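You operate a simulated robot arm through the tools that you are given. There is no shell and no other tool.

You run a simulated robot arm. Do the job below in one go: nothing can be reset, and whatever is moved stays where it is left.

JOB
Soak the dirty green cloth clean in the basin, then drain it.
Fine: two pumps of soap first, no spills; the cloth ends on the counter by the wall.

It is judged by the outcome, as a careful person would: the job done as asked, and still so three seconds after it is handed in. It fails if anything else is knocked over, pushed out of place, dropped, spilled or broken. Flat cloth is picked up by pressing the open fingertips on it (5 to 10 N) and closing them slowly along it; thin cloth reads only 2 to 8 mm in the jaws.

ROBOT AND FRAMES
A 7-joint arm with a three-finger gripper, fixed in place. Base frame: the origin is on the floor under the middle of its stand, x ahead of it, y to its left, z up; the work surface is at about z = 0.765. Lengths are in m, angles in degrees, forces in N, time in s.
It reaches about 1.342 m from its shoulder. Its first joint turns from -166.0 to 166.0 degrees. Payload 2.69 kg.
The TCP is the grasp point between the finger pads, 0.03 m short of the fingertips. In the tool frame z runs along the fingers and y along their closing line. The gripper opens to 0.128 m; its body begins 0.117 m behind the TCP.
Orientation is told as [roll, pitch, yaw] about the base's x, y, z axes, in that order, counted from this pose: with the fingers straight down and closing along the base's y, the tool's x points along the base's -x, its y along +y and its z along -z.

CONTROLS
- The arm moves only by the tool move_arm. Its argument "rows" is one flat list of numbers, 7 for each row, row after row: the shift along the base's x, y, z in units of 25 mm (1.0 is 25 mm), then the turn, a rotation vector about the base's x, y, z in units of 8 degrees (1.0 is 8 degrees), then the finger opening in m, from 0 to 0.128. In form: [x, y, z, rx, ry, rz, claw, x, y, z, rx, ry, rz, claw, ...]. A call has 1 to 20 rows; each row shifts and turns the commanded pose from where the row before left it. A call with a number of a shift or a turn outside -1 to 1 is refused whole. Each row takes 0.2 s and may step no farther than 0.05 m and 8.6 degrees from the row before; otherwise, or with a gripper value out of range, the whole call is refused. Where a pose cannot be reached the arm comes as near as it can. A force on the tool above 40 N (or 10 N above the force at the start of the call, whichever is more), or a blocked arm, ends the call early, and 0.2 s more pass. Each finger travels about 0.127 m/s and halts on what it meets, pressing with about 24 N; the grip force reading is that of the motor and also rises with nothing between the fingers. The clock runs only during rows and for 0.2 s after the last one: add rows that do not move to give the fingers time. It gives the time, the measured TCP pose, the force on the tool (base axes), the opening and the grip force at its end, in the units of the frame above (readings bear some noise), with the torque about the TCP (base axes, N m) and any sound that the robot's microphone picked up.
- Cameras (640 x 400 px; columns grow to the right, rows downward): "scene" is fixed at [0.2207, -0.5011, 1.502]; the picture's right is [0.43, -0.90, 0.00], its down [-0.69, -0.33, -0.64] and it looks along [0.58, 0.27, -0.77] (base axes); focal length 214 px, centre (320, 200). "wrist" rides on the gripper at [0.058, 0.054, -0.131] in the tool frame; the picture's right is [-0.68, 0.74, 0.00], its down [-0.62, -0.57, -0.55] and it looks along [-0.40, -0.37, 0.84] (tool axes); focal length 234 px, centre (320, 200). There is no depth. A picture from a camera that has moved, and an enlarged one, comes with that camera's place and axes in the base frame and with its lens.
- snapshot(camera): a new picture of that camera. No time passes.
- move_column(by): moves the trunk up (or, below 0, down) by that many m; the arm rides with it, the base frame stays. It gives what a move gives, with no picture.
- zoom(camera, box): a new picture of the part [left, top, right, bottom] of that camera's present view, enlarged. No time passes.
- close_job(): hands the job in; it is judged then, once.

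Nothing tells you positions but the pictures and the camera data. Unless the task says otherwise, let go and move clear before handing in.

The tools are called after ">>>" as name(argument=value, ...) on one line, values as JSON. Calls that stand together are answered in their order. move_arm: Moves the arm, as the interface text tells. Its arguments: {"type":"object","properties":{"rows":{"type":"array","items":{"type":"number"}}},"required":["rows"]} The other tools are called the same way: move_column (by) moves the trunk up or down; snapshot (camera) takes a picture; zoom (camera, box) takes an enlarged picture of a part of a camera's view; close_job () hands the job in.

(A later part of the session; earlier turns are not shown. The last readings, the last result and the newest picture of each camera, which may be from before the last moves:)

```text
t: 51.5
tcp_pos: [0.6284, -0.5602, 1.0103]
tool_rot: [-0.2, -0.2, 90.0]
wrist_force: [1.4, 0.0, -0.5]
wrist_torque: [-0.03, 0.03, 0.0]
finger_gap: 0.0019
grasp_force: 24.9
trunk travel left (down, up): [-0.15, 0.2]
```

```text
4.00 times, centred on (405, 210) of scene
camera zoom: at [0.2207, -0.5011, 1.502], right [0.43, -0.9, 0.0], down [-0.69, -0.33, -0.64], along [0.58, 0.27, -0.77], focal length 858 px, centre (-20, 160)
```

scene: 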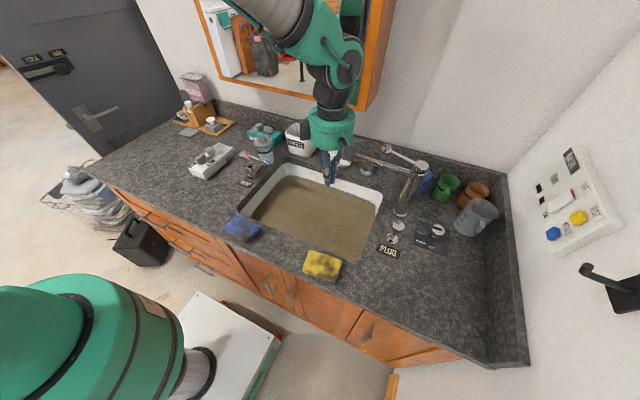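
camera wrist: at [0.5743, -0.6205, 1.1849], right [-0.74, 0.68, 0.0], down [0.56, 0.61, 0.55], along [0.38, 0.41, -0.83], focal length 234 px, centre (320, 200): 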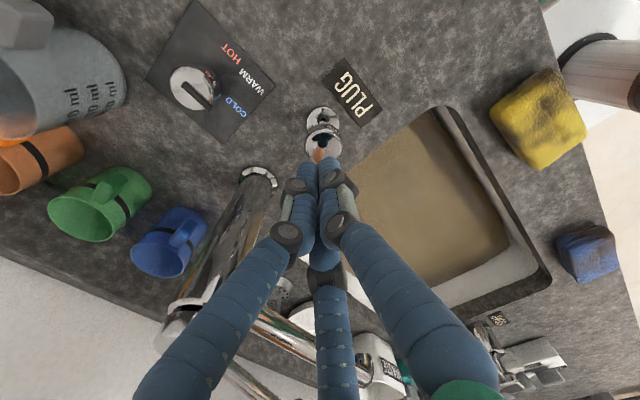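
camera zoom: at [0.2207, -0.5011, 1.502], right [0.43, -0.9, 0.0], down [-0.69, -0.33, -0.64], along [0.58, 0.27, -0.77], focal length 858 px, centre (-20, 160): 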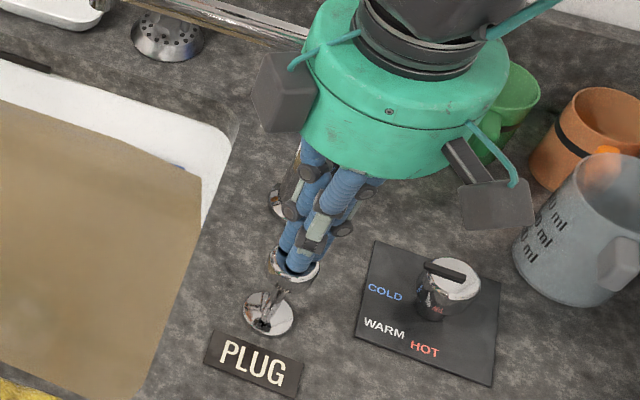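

>>> move_arm(rows=[0, 0, -0.12, 0, 0, 0, 0, 0, 0, -0.12, 0, 0, 0, 0])

>>> move_arm(rows=[0, 0, -0.12, 0, 0, 0, 0, 0, 0, -0.12, 0, 0, 0, 0])

>>> zoom(camera="wrist", box=[240, 80, 400, 200])

```text
t: 52.1
tcp_pos: [0.6291, -0.5615, 1.0045]
tool_rot: [-0.3, -0.2, 90.0]
wrist_force: [-0.3, -0.6, 0.4]
wrist_torque: [0.01, -0.01, 0.01]
finger_gap: 0.0023
grasp_force: 23.9
trunk travel left (down, up): [-0.15, 0.2]
```

```text
t: 52.7
tcp_pos: [0.6287, -0.561, 0.9985]
tool_rot: [-0.3, -0.2, 90.0]
wrist_force: [0.3, -0.6, -0.7]
wrist_torque: [0.0, 0.01, -0.03]
finger_gap: 0.0026
grasp_force: 23.9
trunk travel left (down, up): [-0.15, 0.2]
```

```text
3.33 times, centred on (320, 140) of wrist
camera zoom: at [0.5746, -0.6207, 1.1291], right [-0.74, 0.68, 0.0], down [0.56, 0.61, 0.55], along [0.38, 0.41, -0.83], focal length 781 px, centre (320, 400)
```

zoom: 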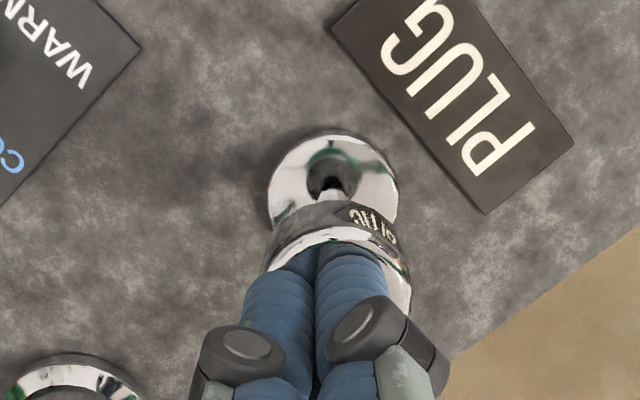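

>>> move_arm(rows=[0, 0, -0.12, 0, 0, 0, 0, 0, 0, -0.12, 0, 0, 0, 0])

>>> move_arm(rows=[0, 0, -0.12, 0, 0, 0, 0, 0, 0, -0.12, 0, 0, 0, 0])

>>> zoom(camera="wrist", box=[240, 80, 400, 200])

>>> zoom(camera="scene", box=[360, 160, 450, 260])

```text
t: 53.3
tcp_pos: [0.6278, -0.5608, 0.9923]
tool_rot: [-0.3, -0.2, 90.0]
wrist_force: [-0.4, -0.6, 0.5]
wrist_torque: [0.01, 0.0, 0.0]
finger_gap: 0.0022
grasp_force: 23.8
trunk travel left (down, up): [-0.15, 0.2]
```

```text
t: 53.9
tcp_pos: [0.6287, -0.561, 0.9859]
tool_rot: [-0.2, -0.2, 90.0]
wrist_force: [0.3, 0.2, -0.2]
wrist_torque: [0.01, -0.02, 0.0]
finger_gap: 0.0023
grasp_force: 23.6
trunk travel left (down, up): [-0.15, 0.2]
```

```text
3.33 times, centred on (320, 140) of wrist
camera zoom: at [0.5744, -0.6204, 1.1169], right [-0.74, 0.68, 0.0], down [0.56, 0.61, 0.55], along [0.38, 0.41, -0.83], focal length 781 px, centre (320, 400)
```

zoom: 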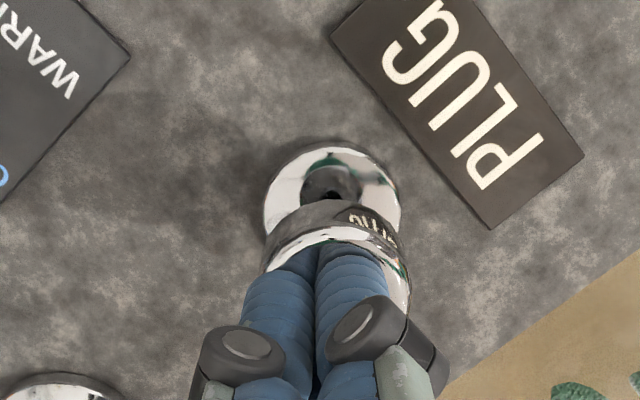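

```text
4.00 times, centred on (405, 210) of scene
camera zoom: at [0.2207, -0.5011, 1.502], right [0.43, -0.9, 0.0], down [-0.69, -0.33, -0.64], along [0.58, 0.27, -0.77], focal length 858 px, centre (-20, 160)
```

zoom: 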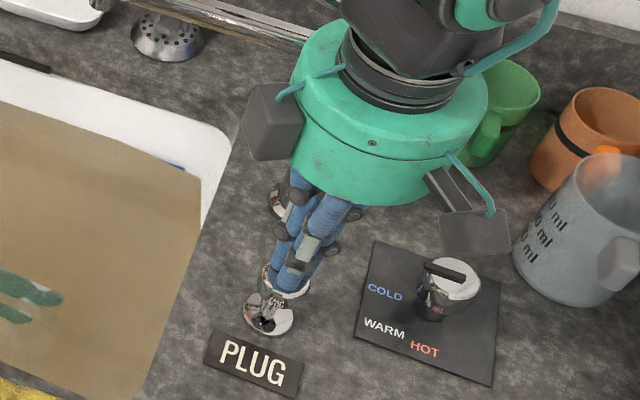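

The knob is sliding down freely under the fingertips, and the water is dropping – the green pad has begun to show. I'll push it the rest of the way to its stop.

>>> move_arm(rows=[0, 0, -0.12, 0, 0, 0, 0, 0, 0, -0.12, 0, 0, 0, 0])

>>> move_arm(rows=[0, 0, -0.12, 0, 0, 0, 0, 0, 0, -0.12, 0, 0, 0, 0])

>>> zoom(camera="scene", box=[240, 130, 450, 270])

```text
t: 54.5
tcp_pos: [0.6281, -0.5611, 0.9817]
tool_rot: [-0.3, -0.1, 90.0]
wrist_force: [-3.0, 2.5, 10.4]
wrist_torque: [0.11, 0.15, 0.01]
finger_gap: 0.006
grasp_force: 31.3
trunk travel left (down, up): [-0.15, 0.2]
```

```text
t: 55.1
tcp_pos: [0.6289, -0.5633, 0.9814]
tool_rot: [-0.9, 0.2, 90.0]
wrist_force: [0.9, -1.4, 15.4]
wrist_torque: [-0.02, 0.11, -0.04]
finger_gap: 0.0021
grasp_force: 31.6
trunk travel left (down, up): [-0.15, 0.2]
stopped in row 2: the force on the tool passed its limit at 42 N (the readings are from after the stop); the commanded pose is now the measured one
```

```text
2.86 times, centred on (345, 200) of scene
camera zoom: at [0.2207, -0.5011, 1.502], right [0.43, -0.9, 0.0], down [-0.69, -0.33, -0.64], along [0.58, 0.27, -0.77], focal length 613 px, centre (249, 200)
```

zoom: 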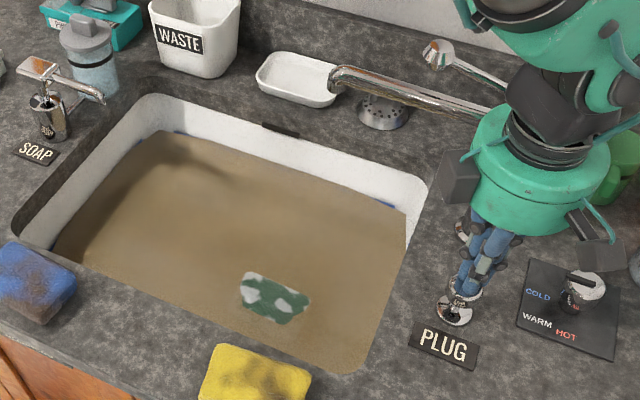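

The knob is at its stop and the water is draining, with the pad emerging where I left it. I'll lift off and see that the knob stays down while it empties.

>>> move_arm(rows=[0, 0, 0.3, 0, 0, 0, 0, 0, 0, 0.8, 0, 0, 0, 0, 0, 0, 1, 0, 0, 0, 0, 0, 0, 1, 0, 0, 0, 0, 0, 0, 1, 0, 0, 0, 0, 0, 0, 0.5, 0, 0, 0, 0])

>>> zoom(camera="scene", box=[240, 130, 450, 270])

>>> snapshot(camera="wrist")

```text
t: 56.5
tcp_pos: [0.6295, -0.5627, 1.0944]
tool_rot: [-0.6, 0.0, 90.0]
wrist_force: [0.4, 0.9, 0.0]
wrist_torque: [-0.02, 0.01, 0.0]
finger_gap: 0.0021
grasp_force: 31.3
trunk travel left (down, up): [-0.15, 0.2]
```

```text
2.86 times, centred on (345, 200) of scene
camera zoom: at [0.2207, -0.5011, 1.502], right [0.43, -0.9, 0.0], down [-0.69, -0.33, -0.64], along [0.58, 0.27, -0.77], focal length 613 px, centre (249, 200)
```

zoom: 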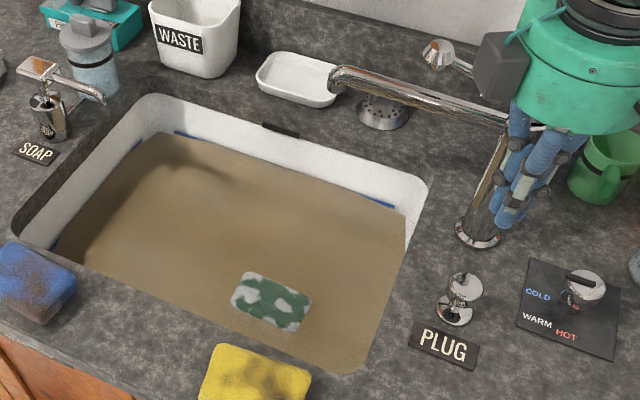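

```text
taken
camera wrist: at [0.5753, -0.6213, 1.2248], right [-0.74, 0.68, -0.01], down [0.56, 0.62, 0.55], along [0.38, 0.4, -0.83], focal length 234 px, centre (320, 200)
```

wrist: 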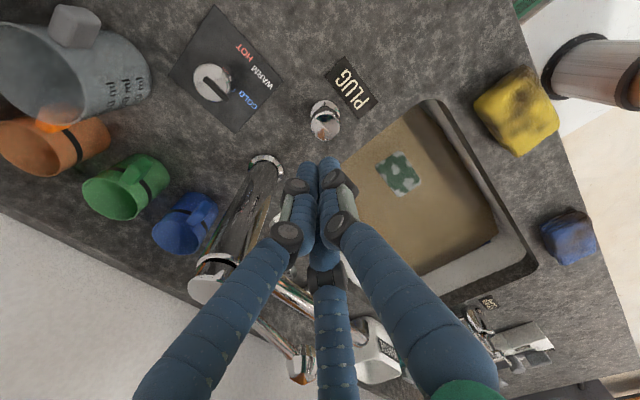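

The knob stays down and the level keeps falling. While it drains I'll raise the hand and look at the back strip by the wall between the strainer and the blue mug, where the pad could go.

>>> move_arm(rows=[0, 0, 1, 0, 0, 0, 0, 0, 0, 1, 0, 0, 0, 0, 0, 0, 1, 0, 0, 0, 0, 0, 0, 1, 0, 0, 0, 0, 0, 0, 1, 0, 0, 0, 0, 0, 0, 1, 0, 0, 0, 0, 0.5, -0.3, 1, 0, 0, 0, 0, 0.5, -0.3, 1, 0, 0, 0, 0, 1, -0.5, 0, 0, 0, 0, 0, 1, -0.5, 0, 0, 0, 0, 0, 1, -0.5, 0, 0, 0, 0, 0])

>>> snapshot(camera="wrist")

>>> zoom(camera="scene", box=[230, 100, 470, 270])

```text
t: 58.9
tcp_pos: [0.7298, -0.6165, 1.2925]
tool_rot: [-0.5, 0.0, 90.1]
wrist_force: [0.3, -0.2, 0.1]
wrist_torque: [-0.04, 0.02, -0.02]
finger_gap: 0.0023
grasp_force: 31.5
trunk travel left (down, up): [-0.15, 0.2]
```

```text
taken
camera wrist: at [0.6753, -0.6751, 1.4235], right [-0.74, 0.68, -0.01], down [0.56, 0.62, 0.55], along [0.38, 0.4, -0.83], focal length 234 px, centre (320, 200)
```

wrist: 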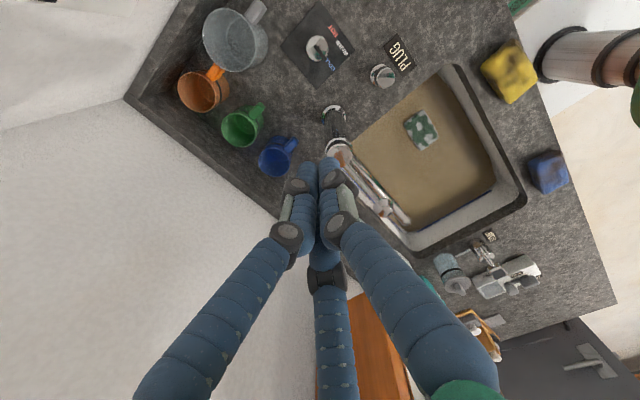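

```text
2.35 times, centred on (350, 185) of scene
camera zoom: at [0.2207, -0.5011, 1.502], right [0.43, -0.9, 0.0], down [-0.69, -0.33, -0.64], along [0.58, 0.27, -0.77], focal length 505 px, centre (249, 235)
```

zoom: 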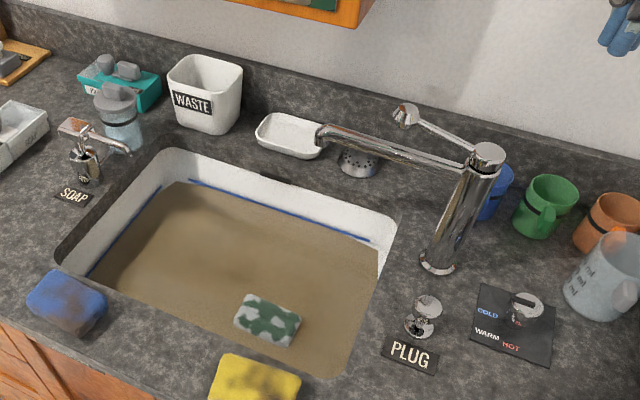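

>>> zoom(camera="wrist", box=[110, 20, 330, 220])

>>> zoom(camera="scene", box=[320, 100, 460, 210])

>>> zoom(camera="wrist", box=[380, 90, 460, 160])

```text
2.00 times, centred on (220, 120) of wrist
camera zoom: at [0.6753, -0.6751, 1.4235], right [-0.74, 0.68, -0.01], down [0.56, 0.62, 0.55], along [0.38, 0.4, -0.83], focal length 468 px, centre (520, 360)
```

zoom: 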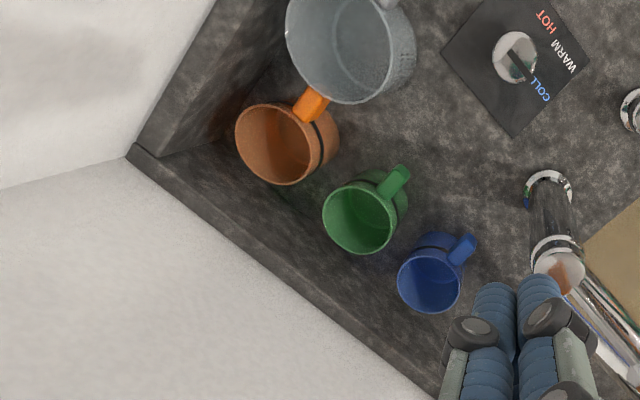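

```text
3.64 times, centred on (390, 155) of scene
camera zoom: at [0.2207, -0.5011, 1.502], right [0.43, -0.9, 0.0], down [-0.69, -0.33, -0.64], along [0.58, 0.27, -0.77], focal length 780 px, centre (66, 364)
```

zoom: 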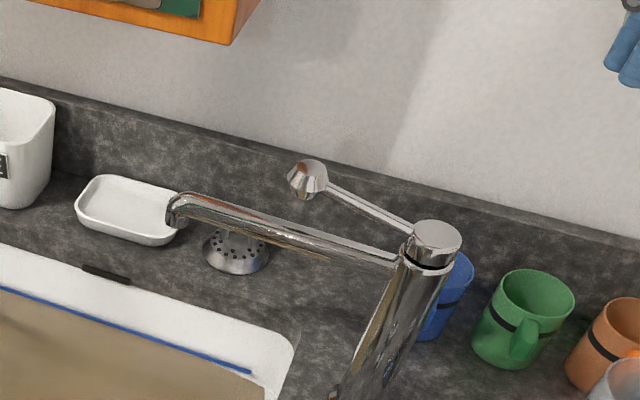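

```text
5.71 times, centred on (420, 125) of wrist
camera zoom: at [0.6753, -0.6751, 1.4235], right [-0.74, 0.68, -0.01], down [0.56, 0.62, 0.55], along [0.38, 0.4, -0.83], focal length 1338 px, centre (-251, 629)
```

zoom: 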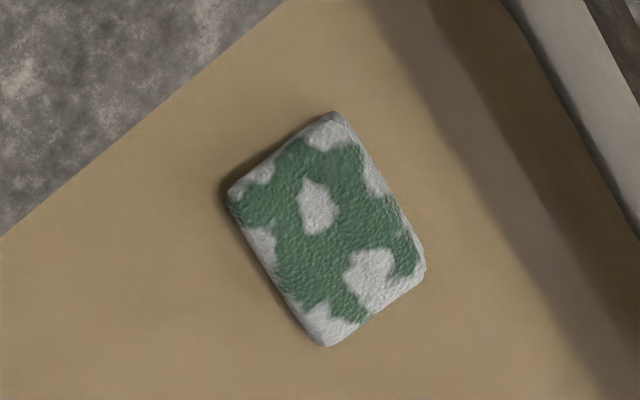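

The basin keeps draining and the pad lies squarely at about (0.607, −0.349) on the floor. The open stretch of counter beside the right-hand wall is free and easy to reach without touching anything, so that is where I'll put the pad. I'll return above the pad, keeping clear of the tap.

>>> move_arm(rows=[-0.88, 0, 0, 0, 0, 0, 0, -0.88, 0, 0, 0, 0, 0, 0, -0.88, 0, 0, 0, 0, 0, 0, -0.88, 0, 0, 0, 0, 0, 0, -0.84, 0, 0, 0, 0, 0, 0, 0, 0.97, 0, 0, 0, 0, 0, 0, 0.97, 0, 0, 0, 0, 0, 0, 0.97, -0.3, 0, 0, 0, 0, 0, 0.97, -0.5, 0, 0, 0, 0, 0, 0.97, -0.7, 0, 0, 0, 0.03, 0, 0.97, -0.8, 0, 0, 0, 0.06, 0, 0.97, -0.8, 0, 0, 0, 0.09, 0, 0.97, -0.8, 0, 0, 0, 0.108, 0, 0.97, -0.8, 0, 0, 0, 0.108, 0, 0.97, -0.8, 0, 0, 0, 0.108, 0, 0.97, -0.8, 0, 0, 0, 0.108])

>>> snapshot(camera="wrist")

>>> snapshot(camera="scene")

```text
t: 62.3
tcp_pos: [0.6207, -0.3497, 1.1354]
tool_rot: [-0.6, 0.0, 89.9]
wrist_force: [-0.1, 0.2, 0.1]
wrist_torque: [0.01, 0.01, 0.0]
finger_gap: 0.1081
grasp_force: 0.0
trunk travel left (down, up): [-0.15, 0.2]
```

```text
taken
camera wrist: at [0.5666, -0.4088, 1.2674], right [-0.74, 0.68, -0.01], down [0.56, 0.62, 0.55], along [0.38, 0.4, -0.83], focal length 234 px, centre (320, 200)
```

wrist: 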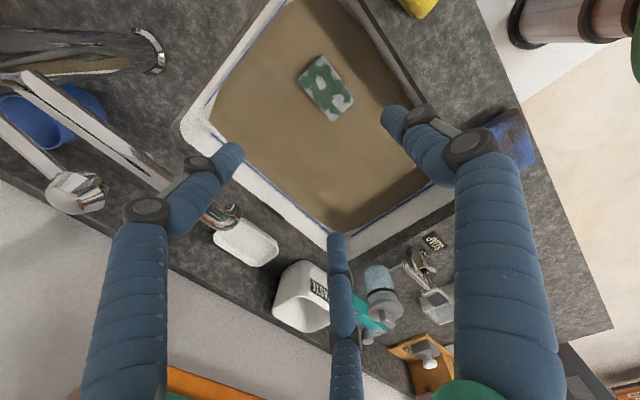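

```text
taken
```

scene: 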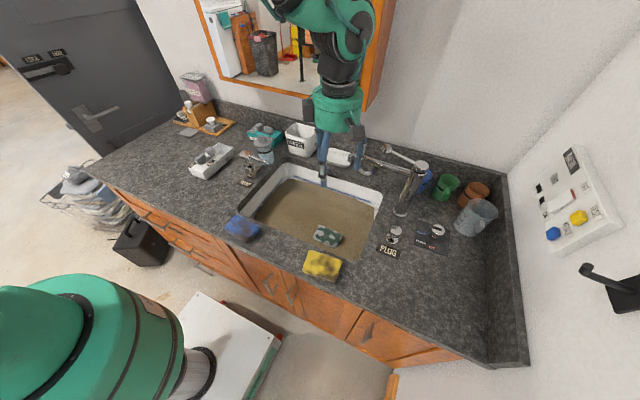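

The pad and basin are in clear view, still draining. I'll wait here a few seconds for the water to go down.

>>> move_arm(rows=[0, 0, 0, 0, 0, 0, 0.108, 0, 0, 0, 0, 0, 0, 0.108, 0, 0, 0, 0, 0, 0, 0.108, 0, 0, 0, 0, 0, 0, 0.108, 0, 0, 0, 0, 0, 0, 0.108, 0, 0, 0, 0, 0, 0, 0.108, 0, 0, 0, 0, 0, 0, 0.108, 0, 0, 0, 0, 0, 0, 0.108, 0, 0, 0, 0, 0, 0, 0.108, 0, 0, 0, 0, 0, 0, 0.108, 0, 0, 0, 0, 0, 0, 0.108, 0, 0, 0, 0, 0, 0, 0.108, 0, 0, 0, 0, 0, 0, 0.108, 0, 0, 0, 0, 0, 0, 0.108, 0, 0, 0, 0, 0, 0, 0.108, 0, 0, 0, 0, 0, 0, 0.108, 0, 0, 0, 0, 0, 0, 0.108, 0, 0, 0, 0, 0, 0, 0.108, 0, 0, 0, 0, 0, 0, 0.108, 0, 0, 0, 0, 0, 0, 0.108])

>>> zoom(camera="wrist", box=[180, 0, 440, 230])

>>> zoom(camera="scene", box=[240, 150, 400, 270])

```text
t: 66.5
tcp_pos: [0.6201, -0.3507, 1.1366]
tool_rot: [-0.5, 0.0, 90.0]
wrist_force: [-0.9, -0.5, 0.0]
wrist_torque: [0.03, 0.03, 0.0]
finger_gap: 0.1081
grasp_force: 0.1
trunk travel left (down, up): [-0.15, 0.2]
```

```text
1.74 times, centred on (310, 115) of wrist
camera zoom: at [0.5667, -0.4088, 1.2673], right [-0.74, 0.68, -0.01], down [0.56, 0.62, 0.55], along [0.38, 0.4, -0.83], focal length 407 px, centre (337, 348)
```

zoom: 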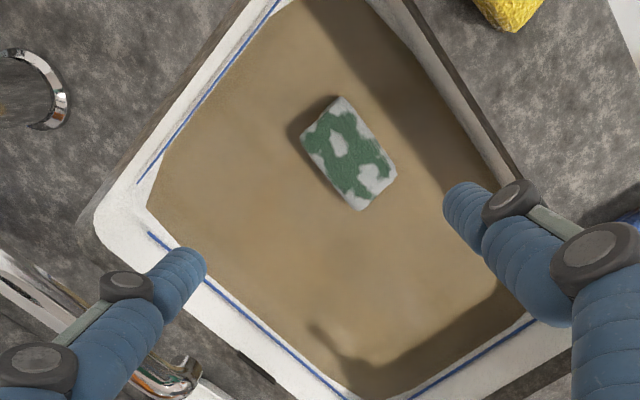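

```text
3.33 times, centred on (320, 210) of scene
camera zoom: at [0.2207, -0.5011, 1.502], right [0.43, -0.9, 0.0], down [-0.69, -0.33, -0.64], along [0.58, 0.27, -0.77], focal length 715 px, centre (320, 167)
```

zoom: 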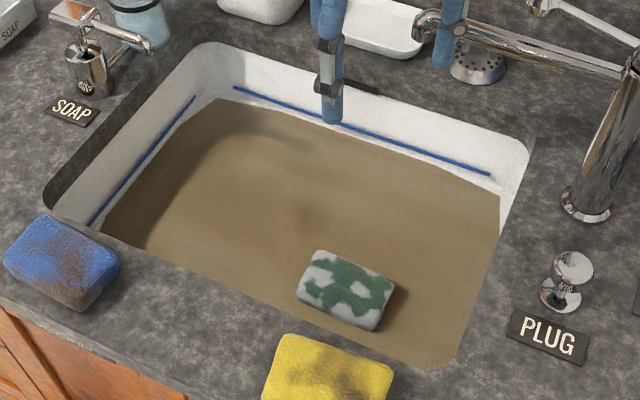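

The level is well below the blue fill line. I'll keep waiting for it to empty.

>>> move_arm(rows=[0, 0, 0, 0, 0, 0, 0.108, 0, 0, 0, 0, 0, 0, 0.108, 0, 0, 0, 0, 0, 0, 0.108, 0, 0, 0, 0, 0, 0, 0.108, 0, 0, 0, 0, 0, 0, 0.108, 0, 0, 0, 0, 0, 0, 0.108, 0, 0, 0, 0, 0, 0, 0.108, 0, 0, 0, 0, 0, 0, 0.108, 0, 0, 0, 0, 0, 0, 0.108, 0, 0, 0, 0, 0, 0, 0.108, 0, 0, 0, 0, 0, 0, 0.108, 0, 0, 0, 0, 0, 0, 0.108, 0, 0, 0, 0, 0, 0, 0.108, 0, 0, 0, 0, 0, 0, 0.108, 0, 0, 0, 0, 0, 0, 0.108, 0, 0, 0, 0, 0, 0, 0.108, 0, 0, 0, 0, 0, 0, 0.108, 0, 0, 0, 0, 0, 0, 0.108, 0, 0, 0, 0, 0, 0, 0.108, 0, 0, 0, 0, 0, 0, 0.108])

>>> move_arm(rows=[0, 0, 0, 0, 0, 0, 0.108, 0, 0, 0, 0, 0, 0, 0.108, 0, 0, 0, 0, 0, 0, 0.108, 0, 0, 0, 0, 0, 0, 0.108, 0, 0, 0, 0, 0, 0, 0.108, 0, 0, 0, 0, 0, 0, 0.108, 0, 0, 0, 0, 0, 0, 0.108, 0, 0, 0, 0, 0, 0, 0.108, 0, 0, 0, 0, 0, 0, 0.108, 0, 0, 0, 0, 0, 0, 0.108, 0, 0, 0, 0, 0, 0, 0.108, 0, 0, 0, 0, 0, 0, 0.108, 0, 0, 0, 0, 0, 0, 0.108, 0, 0, 0, 0, 0, 0, 0.108, 0, 0, 0, 0, 0, 0, 0.108, 0, 0, 0, 0, 0, 0, 0.108, 0, 0, 0, 0, 0, 0, 0.108, 0, 0, 0, 0, 0, 0, 0.108, 0, 0, 0, 0, 0, 0, 0.108, 0, 0, 0, 0, 0, 0, 0.108])

>>> zoom(camera="wrist", box=[180, 0, 440, 230])

>>> zoom(camera="scene", box=[240, 150, 400, 270])

```text
t: 70.7
tcp_pos: [0.6215, -0.3498, 1.1368]
tool_rot: [-0.5, 0.0, 90.1]
wrist_force: [0.0, -0.2, 0.0]
wrist_torque: [0.01, -0.03, 0.01]
finger_gap: 0.1081
grasp_force: 0.1
trunk travel left (down, up): [-0.15, 0.2]
```

```text
t: 74.9
tcp_pos: [0.6214, -0.3488, 1.1363]
tool_rot: [-0.4, 0.0, 90.0]
wrist_force: [0.1, 0.3, 0.6]
wrist_torque: [0.0, 0.01, -0.01]
finger_gap: 0.1079
grasp_force: 0.1
trunk travel left (down, up): [-0.15, 0.2]
```

```text
1.74 times, centred on (310, 115) of wrist
camera zoom: at [0.5667, -0.4088, 1.2673], right [-0.74, 0.68, -0.01], down [0.56, 0.62, 0.55], along [0.38, 0.4, -0.83], focal length 407 px, centre (337, 348)
```

zoom: 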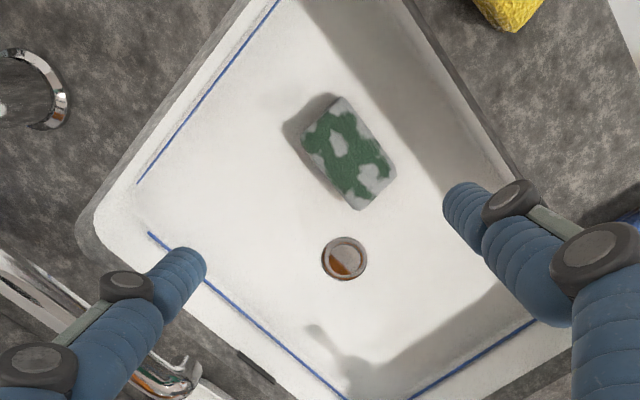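

```text
3.33 times, centred on (320, 210) of scene
camera zoom: at [0.2207, -0.5011, 1.502], right [0.43, -0.9, 0.0], down [-0.69, -0.33, -0.64], along [0.58, 0.27, -0.77], focal length 715 px, centre (320, 167)
```

zoom: 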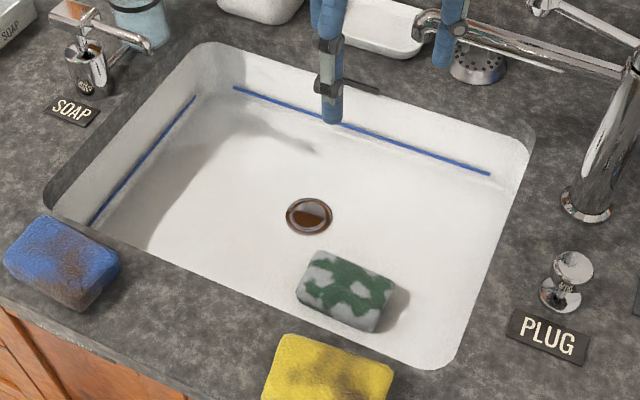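

The basin is empty and the drain is open. The pad is at (0.609, −0.349), so I'll go down around it with the same grip as before.

>>> move_arm(rows=[0.1, -0.05, -0.95, 0, 0, 0, 0.108, 0, 0, -0.95, 0, 0, 0, 0.108, 0, 0, -0.95, 0, 0, 0, 0.108, 0, 0, -0.95, 0, 0, 0, 0.108, 0, 0, -0.95, 0, 0, 0, 0.108, 0, 0, -0.95, 0, 0, 0, 0.108, 0, 0, -0.95, 0, 0, 0, 0.108, 0, 0, -0.95, 0, 0, 0, 0.108, 0, 0, -0.95, 0, 0, 0, 0.108, 0, 0, -0.95, 0, 0, 0, 0.108, 0, 0, -0.95, 0, 0, 0, 0.108, 0, 0, -0.7, 0, 0, 0, 0.108])

>>> snapshot(camera="wrist")

>>> zoom(camera="scene", box=[270, 150, 400, 260])

```text
t: 77.5
tcp_pos: [0.6239, -0.3509, 0.8559]
tool_rot: [-0.6, 0.1, 90.0]
wrist_force: [0.0, 1.0, -1.5]
wrist_torque: [0.01, 0.02, 0.03]
finger_gap: 0.1079
grasp_force: 0.1
trunk travel left (down, up): [-0.15, 0.2]
```

```text
taken
camera wrist: at [0.5697, -0.4098, 0.988], right [-0.74, 0.68, -0.01], down [0.56, 0.62, 0.55], along [0.38, 0.4, -0.83], focal length 234 px, centre (320, 200)
```

wrist: 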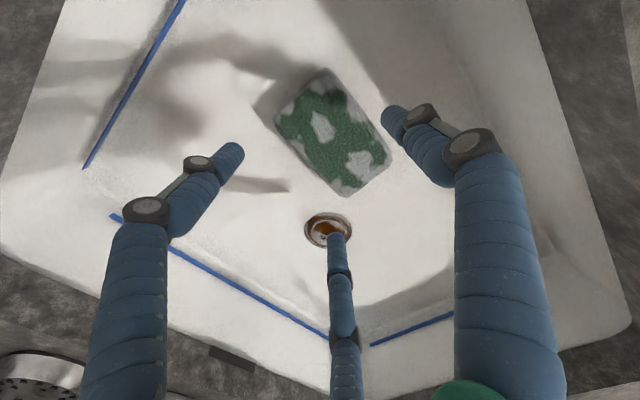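

```text
3.64 times, centred on (335, 205) of scene
camera zoom: at [0.2207, -0.5011, 1.502], right [0.43, -0.9, 0.0], down [-0.69, -0.33, -0.64], along [0.58, 0.27, -0.77], focal length 780 px, centre (266, 182)
```

zoom: 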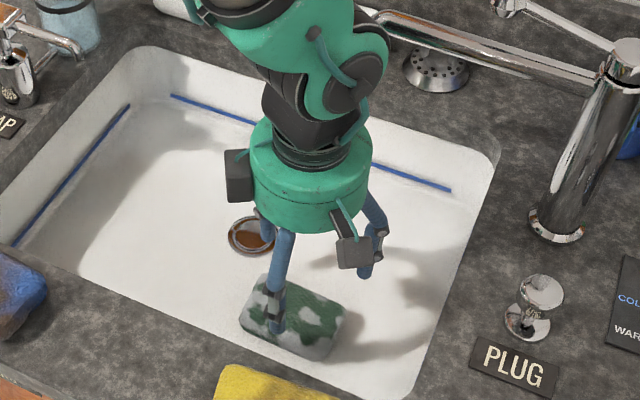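

Positions agree again (pad centre (0.608, −0.350)). I'll lower the fingers around it.

>>> move_arm(rows=[0, 0, -0.7, 0, 0, 0, 0.108, 0, 0, -0.6, 0, 0, 0, 0.108, 0, 0, -0.4, 0, 0, 0, 0.108, 0, 0, -0.3, 0, 0, 0, 0.108, 0, 0, -0.15, 0, 0, 0, 0.108])

>>> snapshot(camera="wrist")

```text
t: 78.7
tcp_pos: [0.6234, -0.35, 0.803]
tool_rot: [-0.5, 0.0, 90.1]
wrist_force: [-0.3, -0.5, -1.4]
wrist_torque: [-0.01, 0.0, 0.0]
finger_gap: 0.1078
grasp_force: 0.0
trunk travel left (down, up): [-0.15, 0.2]
```

```text
taken
camera wrist: at [0.569, -0.4088, 0.934], right [-0.74, 0.68, -0.01], down [0.56, 0.62, 0.55], along [0.38, 0.4, -0.83], focal length 234 px, centre (320, 200)
```

wrist: 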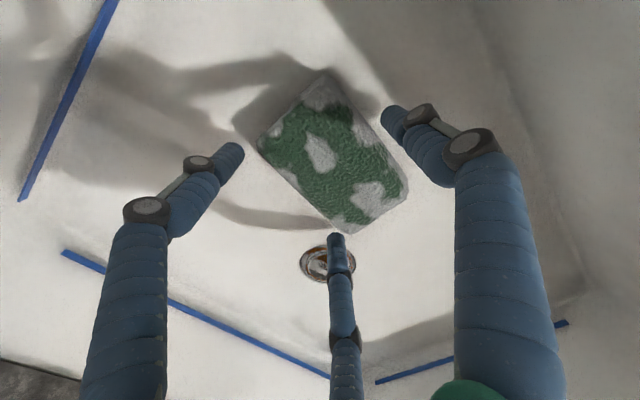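

>>> move_arm(rows=[0, 0, -0.16, 0, 0, 0, 0.108, 0, 0, 0, 0, 0, 0, 0.1, 0, 0, 0, 0, 0, 0, 0.093, 0, 0, 0, 0, 0, 0, 0.087, 0, 0, 0, 0, 0, 0, 0.082, 0, 0, 0, 0, 0, 0, 0.077, 0, 0, 0, 0, 0, 0, 0.07])

>>> snapshot(camera="wrist")

```text
t: 80.3
tcp_pos: [0.6236, -0.3515, 0.7993]
tool_rot: [-0.6, -0.1, 90.1]
wrist_force: [-0.6, 0.3, 4.2]
wrist_torque: [0.01, 0.21, 0.0]
finger_gap: 0.0811
grasp_force: 24.3
trunk travel left (down, up): [-0.15, 0.2]
```

```text
taken
camera wrist: at [0.5686, -0.409, 0.9302], right [-0.74, 0.68, -0.01], down [0.56, 0.62, 0.55], along [0.38, 0.4, -0.83], focal length 234 px, centre (320, 200)
```

wrist: 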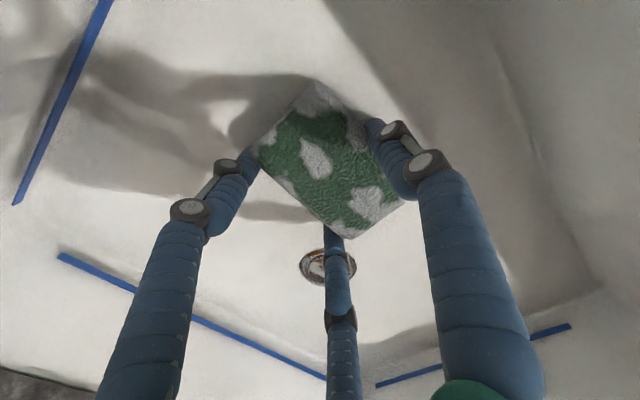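

The grip matches the first one: 81 mm at 24 N. I'll lift it a little and hold it over the basin to see whether it drips.

>>> move_arm(rows=[0, 0, 0.15, 0, 0, 0, 0.06, 0, 0, 0.3, 0, 0, 0, 0.06, 0, 0, 0.5, 0, 0, 0, 0.06, 0, 0, 0.7, 0, 0, 0, 0.06, 0, 0, 0.7, 0, 0, 0, 0.06, 0, 0, 0, 0, 0, 0, 0.06])

>>> snapshot(camera="wrist")

>>> zoom(camera="scene", box=[270, 150, 400, 260])

```text
t: 81.7
tcp_pos: [0.6219, -0.3518, 0.8579]
tool_rot: [-0.5, 0.0, 90.0]
wrist_force: [0.1, 0.2, -0.4]
wrist_torque: [-0.01, -0.06, 0.0]
finger_gap: 0.0811
grasp_force: 23.9
trunk travel left (down, up): [-0.15, 0.2]
```

```text
taken
camera wrist: at [0.5679, -0.4094, 0.9887], right [-0.74, 0.68, -0.01], down [0.56, 0.62, 0.55], along [0.38, 0.4, -0.83], focal length 234 px, centre (320, 200)
```

wrist: 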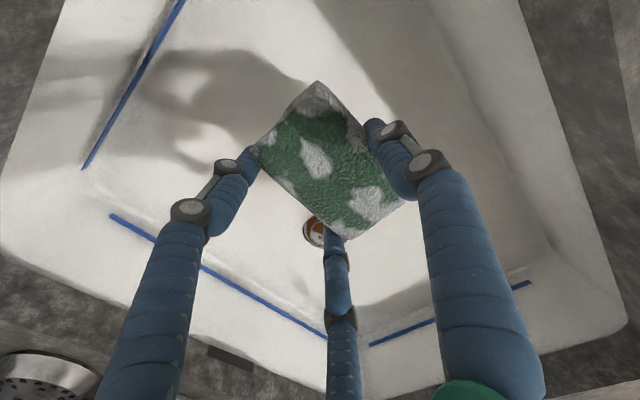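

```text
3.64 times, centred on (335, 205) of scene
camera zoom: at [0.2207, -0.5011, 1.502], right [0.43, -0.9, 0.0], down [-0.69, -0.33, -0.64], along [0.58, 0.27, -0.77], focal length 780 px, centre (266, 182)
```

zoom: 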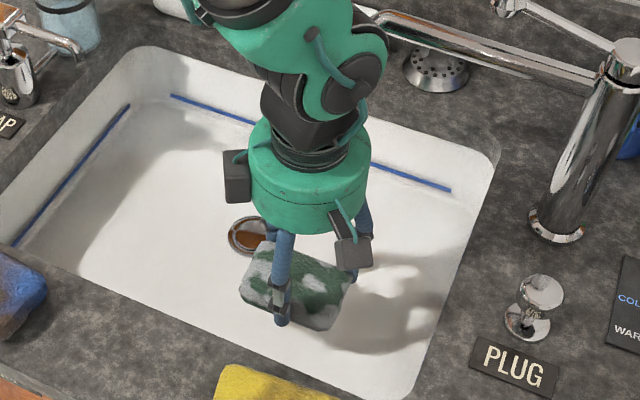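

The pad is held securely. I'll keep it over the empty basin for several seconds so remaining water runs off before it goes over the counter.

>>> move_arm(rows=[0, 0, 0, 0, 0, 0, 0.05, 0, 0, 0, 0, 0, 0, 0.05, 0, 0, 0, 0, 0, 0, 0.05, 0, 0, 0, 0, 0, 0, 0.05, 0, 0, 0, 0, 0, 0, 0.05, 0, 0, 0, 0, 0, 0, 0.05, 0, 0, 0, 0, 0, 0, 0.05, 0, 0, 0, 0, 0, 0, 0.05, 0, 0, 0, 0, 0, 0, 0.05, 0, 0, 0, 0, 0, 0, 0.05, 0, 0, 0, 0, 0, 0, 0.05, 0, 0, 0, 0, 0, 0, 0.05, 0, 0, 0, 0, 0, 0, 0.05, 0, 0, 0, 0, 0, 0, 0.05, 0, 0, 0, 0, 0, 0, 0.05, 0, 0, 0, 0, 0, 0, 0.05, 0, 0, 0, 0, 0, 0, 0.05, 0, 0, 0, 0, 0, 0, 0.05, 0, 0, 0, 0, 0, 0, 0.05, 0, 0, 0, 0, 0, 0, 0.05])

>>> move_arm(rows=[0, 0, 0, 0, 0, 0, 0.05, 0, 0, 0, 0, 0, 0, 0.05, 0, 0, 0, 0, 0, 0, 0.05, 0, 0, 0, 0, 0, 0, 0.05, 0, 0, 0, 0, 0, 0, 0.05, 0, 0, 0, 0, 0, 0, 0.05, 0, 0, 0, 0, 0, 0, 0.05, 0, 0, 0, 0, 0, 0, 0.05, 0, 0, 0, 0, 0, 0, 0.05, 0, 0, 0, 0, 0, 0, 0.05, 0, 0, 0, 0, 0, 0, 0.05, 0, 0, 0, 0, 0, 0, 0.05, 0, 0, 0, 0, 0, 0, 0.05, 0, 0, 0, 0, 0, 0, 0.05, 0, 0, 0, 0, 0, 0, 0.05, 0, 0, 0, 0, 0, 0, 0.05, 0, 0, 0, 0, 0, 0, 0.05, 0, 0, 0, 0, 0, 0, 0.05, 0, 0, 0, 0, 0, 0, 0.05, 0, 0, 0, 0, 0, 0, 0.05])

>>> zoom(camera="wrist", box=[220, 60, 420, 250])

>>> zoom(camera="scene", box=[270, 150, 400, 260])

```text
t: 85.9
tcp_pos: [0.623, -0.3496, 0.8577]
tool_rot: [-0.5, 0.0, 90.0]
wrist_force: [-0.4, 0.1, -0.3]
wrist_torque: [0.02, -0.03, -0.01]
finger_gap: 0.0811
grasp_force: 24.1
trunk travel left (down, up): [-0.15, 0.2]
```

```text
t: 90.1
tcp_pos: [0.6212, -0.3513, 0.8579]
tool_rot: [-0.5, 0.0, 90.0]
wrist_force: [0.1, -0.2, -0.4]
wrist_torque: [-0.02, -0.01, 0.02]
finger_gap: 0.0809
grasp_force: 23.8
trunk travel left (down, up): [-0.15, 0.2]
```

```text
2.11 times, centred on (320, 155) of wrist
camera zoom: at [0.5682, -0.4095, 0.9884], right [-0.74, 0.68, -0.01], down [0.56, 0.62, 0.55], along [0.38, 0.4, -0.83], focal length 493 px, centre (320, 295)
```

zoom: 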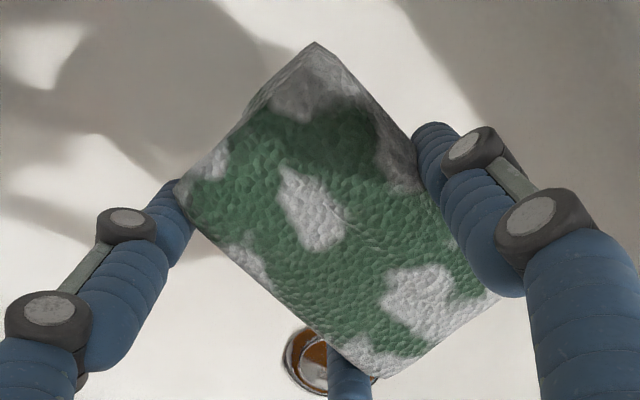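

```text
3.64 times, centred on (335, 205) of scene
camera zoom: at [0.2207, -0.5011, 1.502], right [0.43, -0.9, 0.0], down [-0.69, -0.33, -0.64], along [0.58, 0.27, -0.77], focal length 780 px, centre (266, 182)
```

zoom: 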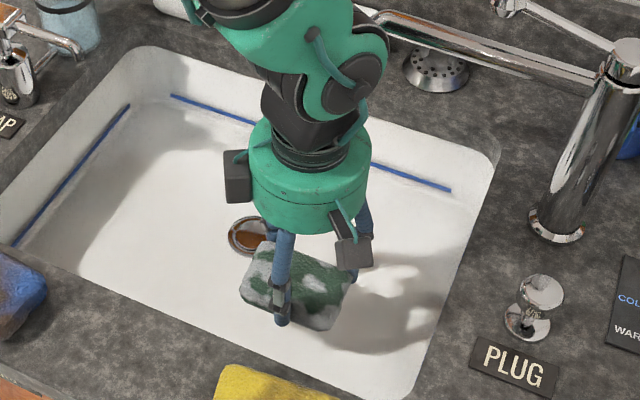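

No drips fall and the pad is clean. I'll raise it clear of the knob and rim, then carry it toward the free counter beside the right-hand wall.

>>> move_arm(rows=[0, 0, 0.7, 0, 0, 0, 0.05, 0, 0, 0.9, 0, 0, 0, 0.05, 0, 0, 0.9, 0, 0, 0, 0.05, 0, 0, 0.9, 0, 0, 0, 0.05, 0, 0, 0.9, 0, 0, 0, 0.05, 0, 0, 0.9, 0, 0, 0, 0.05, 0, 0, 0.9, 0, 0, 0, 0.05, 0, 0, 0.9, 0, 0, 0, 0.05, 0, 0, 0.9, 0, 0, 0, 0.05, -0.3, -0.3, 0, 0, 0, 0, 0.05, -0.3, -0.5, 0, 0, 0, 0, 0.05, -0.3, -0.7, 0, 0, 0, 0, 0.05, -0.3, -0.8, 0, 0, 0, 0, 0.05, -0.05, -0.8, 0, 0, 0, 0, 0.05])

>>> snapshot(camera="wrist")

>>> zoom(camera="scene", box=[240, 110, 540, 300])

```text
t: 93.1
tcp_pos: [0.5914, -0.4286, 1.0562]
tool_rot: [-0.4, 0.0, 90.0]
wrist_force: [-0.3, 0.6, -1.5]
wrist_torque: [-0.01, -0.02, -0.04]
finger_gap: 0.0811
grasp_force: 23.9
trunk travel left (down, up): [-0.15, 0.2]
```

```text
taken
camera wrist: at [0.5375, -0.4867, 1.1863], right [-0.74, 0.68, -0.01], down [0.56, 0.62, 0.55], along [0.38, 0.4, -0.83], focal length 234 px, centre (320, 200)
```

wrist: 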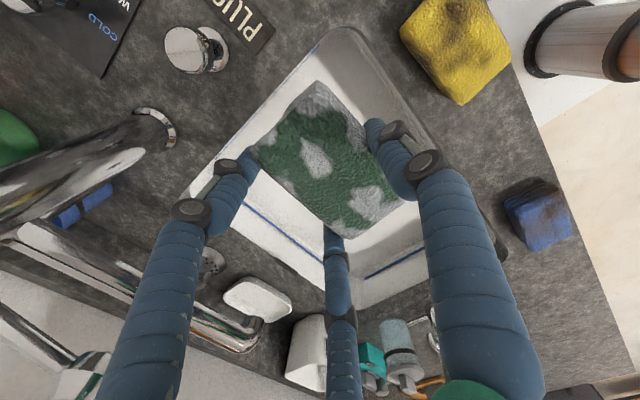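

```text
2.11 times, centred on (390, 205) of scene
camera zoom: at [0.2207, -0.5011, 1.502], right [0.43, -0.9, 0.0], down [-0.69, -0.33, -0.64], along [0.58, 0.27, -0.77], focal length 452 px, centre (173, 190)
```

zoom: 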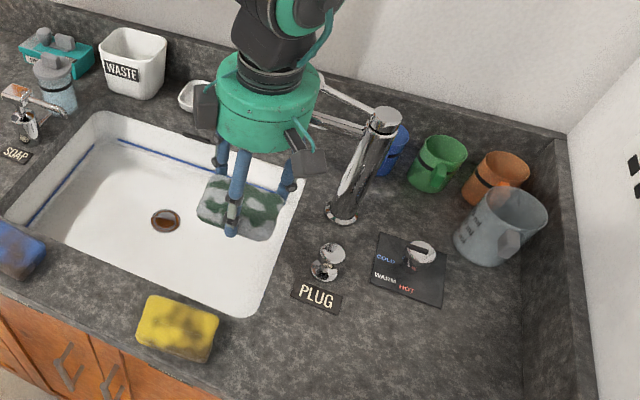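

The way is clear; I'll carry it across at this height to the free counter by the wall.

>>> move_arm(rows=[0, -0.8, 0, 0, 0, 0, 0.05, 0, -0.9, 0, 0, 0, 0, 0.05, 0, -0.9, 0, 0, 0, 0, 0.05, 0, -0.9, 0, 0, 0, 0, 0.05, 0, -0.9, 0, 0, 0, 0, 0.05, 0, -0.9, 0, 0, 0, 0, 0.05, 0, -0.9, 0, 0, 0, 0, 0.05, 0, -0.9, 0, 0, 0, 0, 0.05, 0, -0.9, 0, 0, 0, 0, 0.05, 0, -0.9, 0, 0, 0, 0, 0.05, 0, -0.9, 0, 0, 0, 0, 0.05, 0, -0.9, 0, 0, 0, 0, 0.05, 0, -0.9, 0, 0, 0, 0, 0.05, 0, -0.9, 0, 0, 0, 0, 0.05, 0, -0.5, 0, 0, 0, 0, 0.05])

>>> snapshot(camera="wrist")

>>> zoom(camera="scene", box=[340, 130, 580, 350])

```text
t: 96.3
tcp_pos: [0.5916, -0.7535, 1.0545]
tool_rot: [-0.6, -0.1, 90.1]
wrist_force: [-0.4, -0.2, -1.4]
wrist_torque: [0.0, -0.02, 0.01]
finger_gap: 0.0811
grasp_force: 24.0
trunk travel left (down, up): [-0.15, 0.2]
```

```text
taken
camera wrist: at [0.5376, -0.8119, 1.1861], right [-0.74, 0.68, -0.01], down [0.56, 0.62, 0.55], along [0.38, 0.4, -0.83], focal length 234 px, centre (320, 200)
```

wrist: 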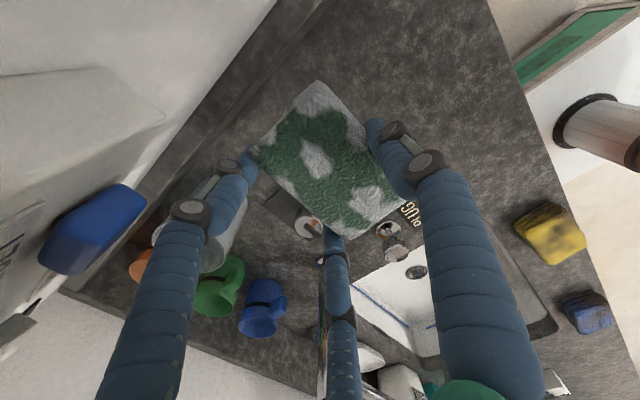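

```text
1.82 times, centred on (460, 240) of scene
camera zoom: at [0.2207, -0.5011, 1.502], right [0.43, -0.9, 0.0], down [-0.69, -0.33, -0.64], along [0.58, 0.27, -0.77], focal length 390 px, centre (66, 127)
```

zoom: 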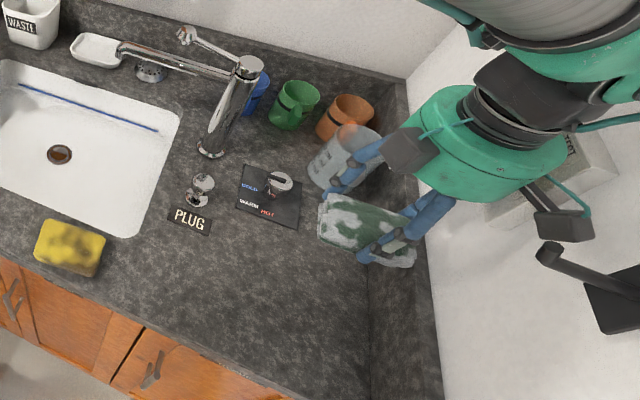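

The switch box and a black hook on the side wall are close to the hand's camera here, so I need to check clearances before going down.

>>> zoom(camera="scene", box=[520, 170, 640, 320])

>>> zoom(camera="wrist", box=[0, 50, 260, 330])

>>> snapshot(camera="scene")

```text
2.67 times, centred on (580, 245) of scene
camera zoom: at [0.2207, -0.5011, 1.502], right [0.43, -0.9, 0.0], down [-0.69, -0.33, -0.64], along [0.58, 0.27, -0.77], focal length 572 px, centre (-373, 80)
```

zoom: 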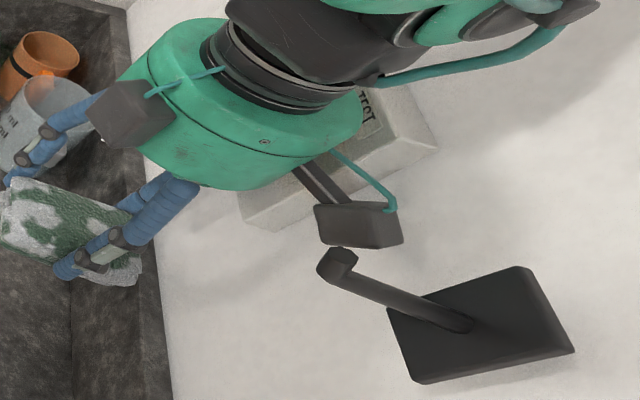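

```text
1.43 times, centred on (130, 190) of wrist
camera zoom: at [0.5376, -0.8119, 1.1861], right [-0.74, 0.68, -0.01], down [0.56, 0.62, 0.55], along [0.38, 0.4, -0.83], focal length 334 px, centre (591, 214)
```

zoom: 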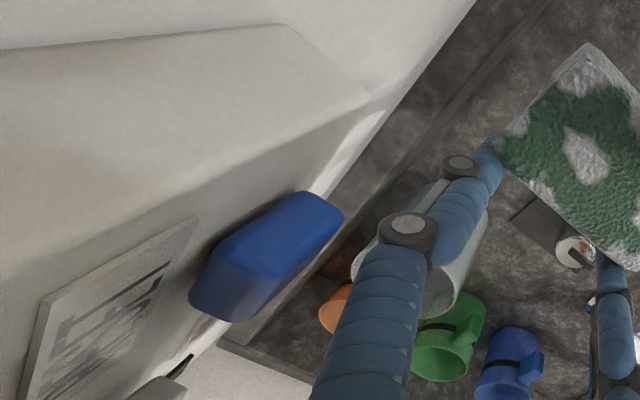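

```text
taken
```

scene: 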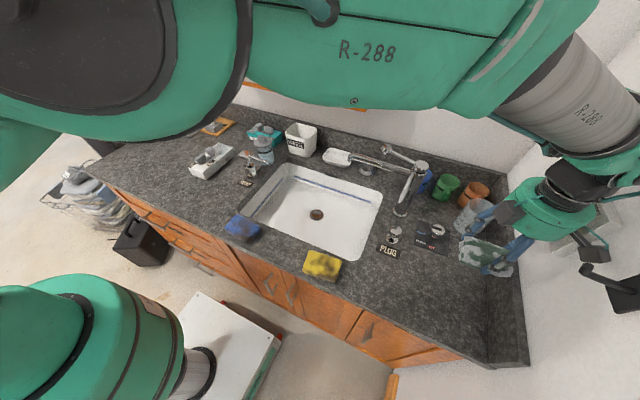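

The camera housing clears the hook and the RESET button by only about 2 cm here, so I'll back off 1 cm from the wall. Then I'll go straight down, where the housing drops below both.

>>> move_arm(rows=[0, 0.35, 0, 0, 0, 0, 0.05, 0, 0, -0.5, 0, 0, 0, 0.05, 0, 0, -0.7, 0, 0, 0, 0.05, 0, 0, -0.7, 0, 0, 0, 0.05, 0, 0, -0.7, 0, 0, 0, 0.05, -0.2, 0, -0.5, 0, 0, 0, 0.05, -0.1, 0, -0.4, 0, 0, 0, 0.05])

>>> snapshot(camera="wrist")

>>> zoom(camera="scene", box=[400, 170, 640, 350])

```text
t: 97.9
tcp_pos: [0.5848, -0.7459, 0.9676]
tool_rot: [-0.6, -0.1, 90.0]
wrist_force: [0.2, 0.7, -0.5]
wrist_torque: [-0.02, 0.0, -0.02]
finger_gap: 0.0807
grasp_force: 23.9
trunk travel left (down, up): [-0.15, 0.2]
```

```text
taken
camera wrist: at [0.5303, -0.8032, 1.0987], right [-0.74, 0.68, -0.01], down [0.56, 0.62, 0.55], along [0.38, 0.4, -0.83], focal length 234 px, centre (320, 200)
```

wrist: 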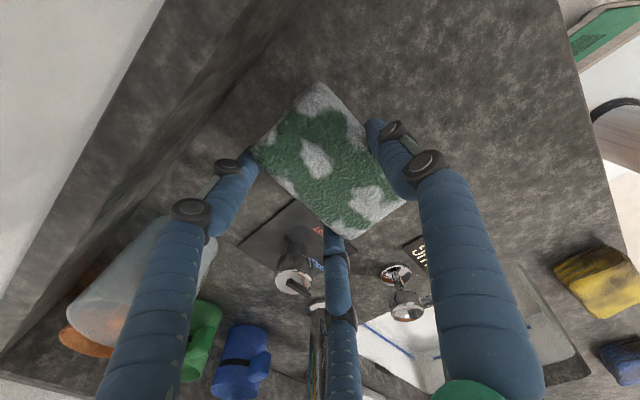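

```text
2.22 times, centred on (520, 260) of scene
camera zoom: at [0.2207, -0.5011, 1.502], right [0.43, -0.9, 0.0], down [-0.69, -0.33, -0.64], along [0.58, 0.27, -0.77], focal length 477 px, centre (-124, 67)
```

zoom: 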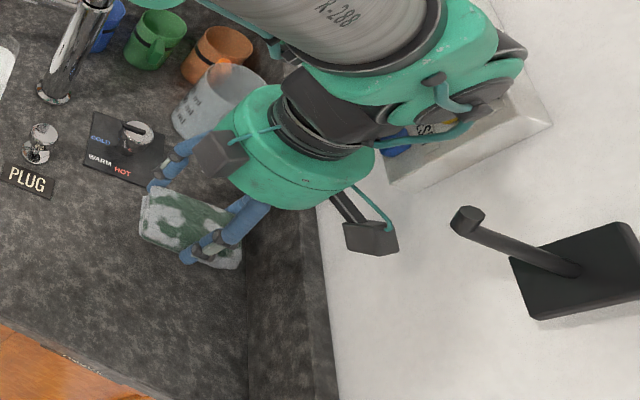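

The wrist joint above the hand is getting near the switch box, so I'll lean the hand about 10° away from the wall. The pad stays where it is in the fingers, and I'll re-check.

>>> move_arm(rows=[0, 0, 0, -0.4, 0, 0, 0.05, 0, 0, 0, -0.45, 0, 0, 0.05, 0, 0, 0, -0.45, 0, 0, 0.05])

>>> zoom(camera="scene", box=[400, 170, 640, 350])

>>> snapshot(camera="wrist")

```text
t: 98.7
tcp_pos: [0.5849, -0.7443, 0.9668]
tool_rot: [-0.6, 10.5, 89.9]
wrist_force: [0.0, -0.1, -0.7]
wrist_torque: [0.01, -0.01, 0.0]
finger_gap: 0.0808
grasp_force: 24.1
trunk travel left (down, up): [-0.15, 0.2]
```

```text
2.22 times, centred on (520, 260) of scene
camera zoom: at [0.2207, -0.5011, 1.502], right [0.43, -0.9, 0.0], down [-0.69, -0.33, -0.64], along [0.58, 0.27, -0.77], focal length 477 px, centre (-124, 67)
```

zoom: 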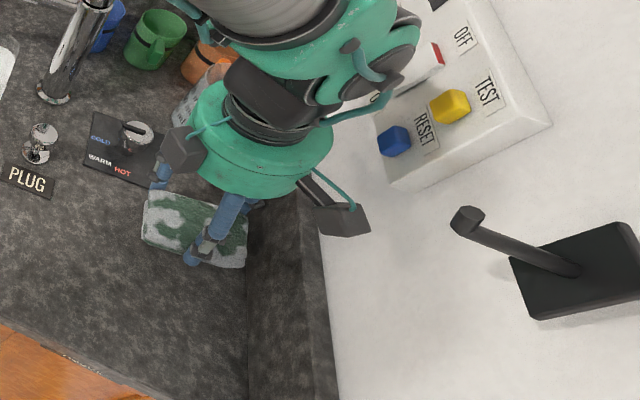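

```text
taken
camera wrist: at [0.5303, -0.7785, 1.1074], right [-0.74, 0.66, -0.13], down [0.56, 0.71, 0.43], along [0.38, 0.25, -0.89], focal length 234 px, centre (320, 200)
```

wrist: 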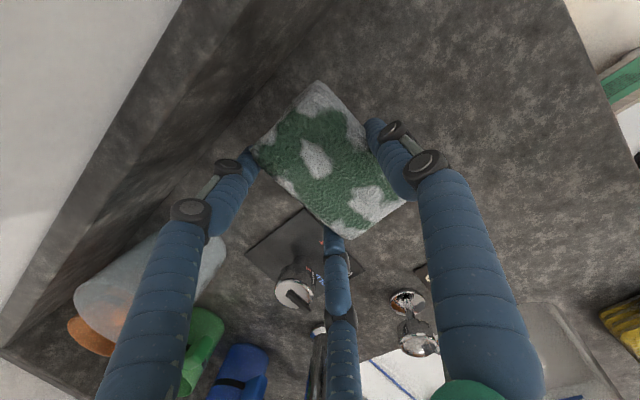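

The lean opened up good clearance to the panel and hook. I'll check the backsplash line relative to the left finger before settling the final distance.

>>> zoom(camera="wrist", box=[60, 0, 360, 240])

```text
1.67 times, centred on (210, 120) of wrist
camera zoom: at [0.5303, -0.7785, 1.1074], right [-0.74, 0.66, -0.13], down [0.56, 0.71, 0.43], along [0.38, 0.25, -0.89], focal length 390 px, centre (503, 333)
```

zoom: 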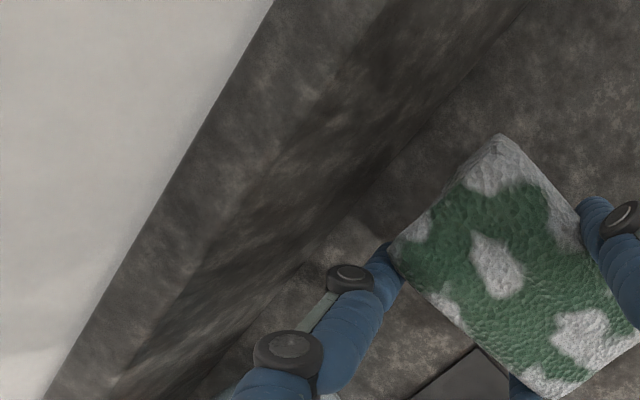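

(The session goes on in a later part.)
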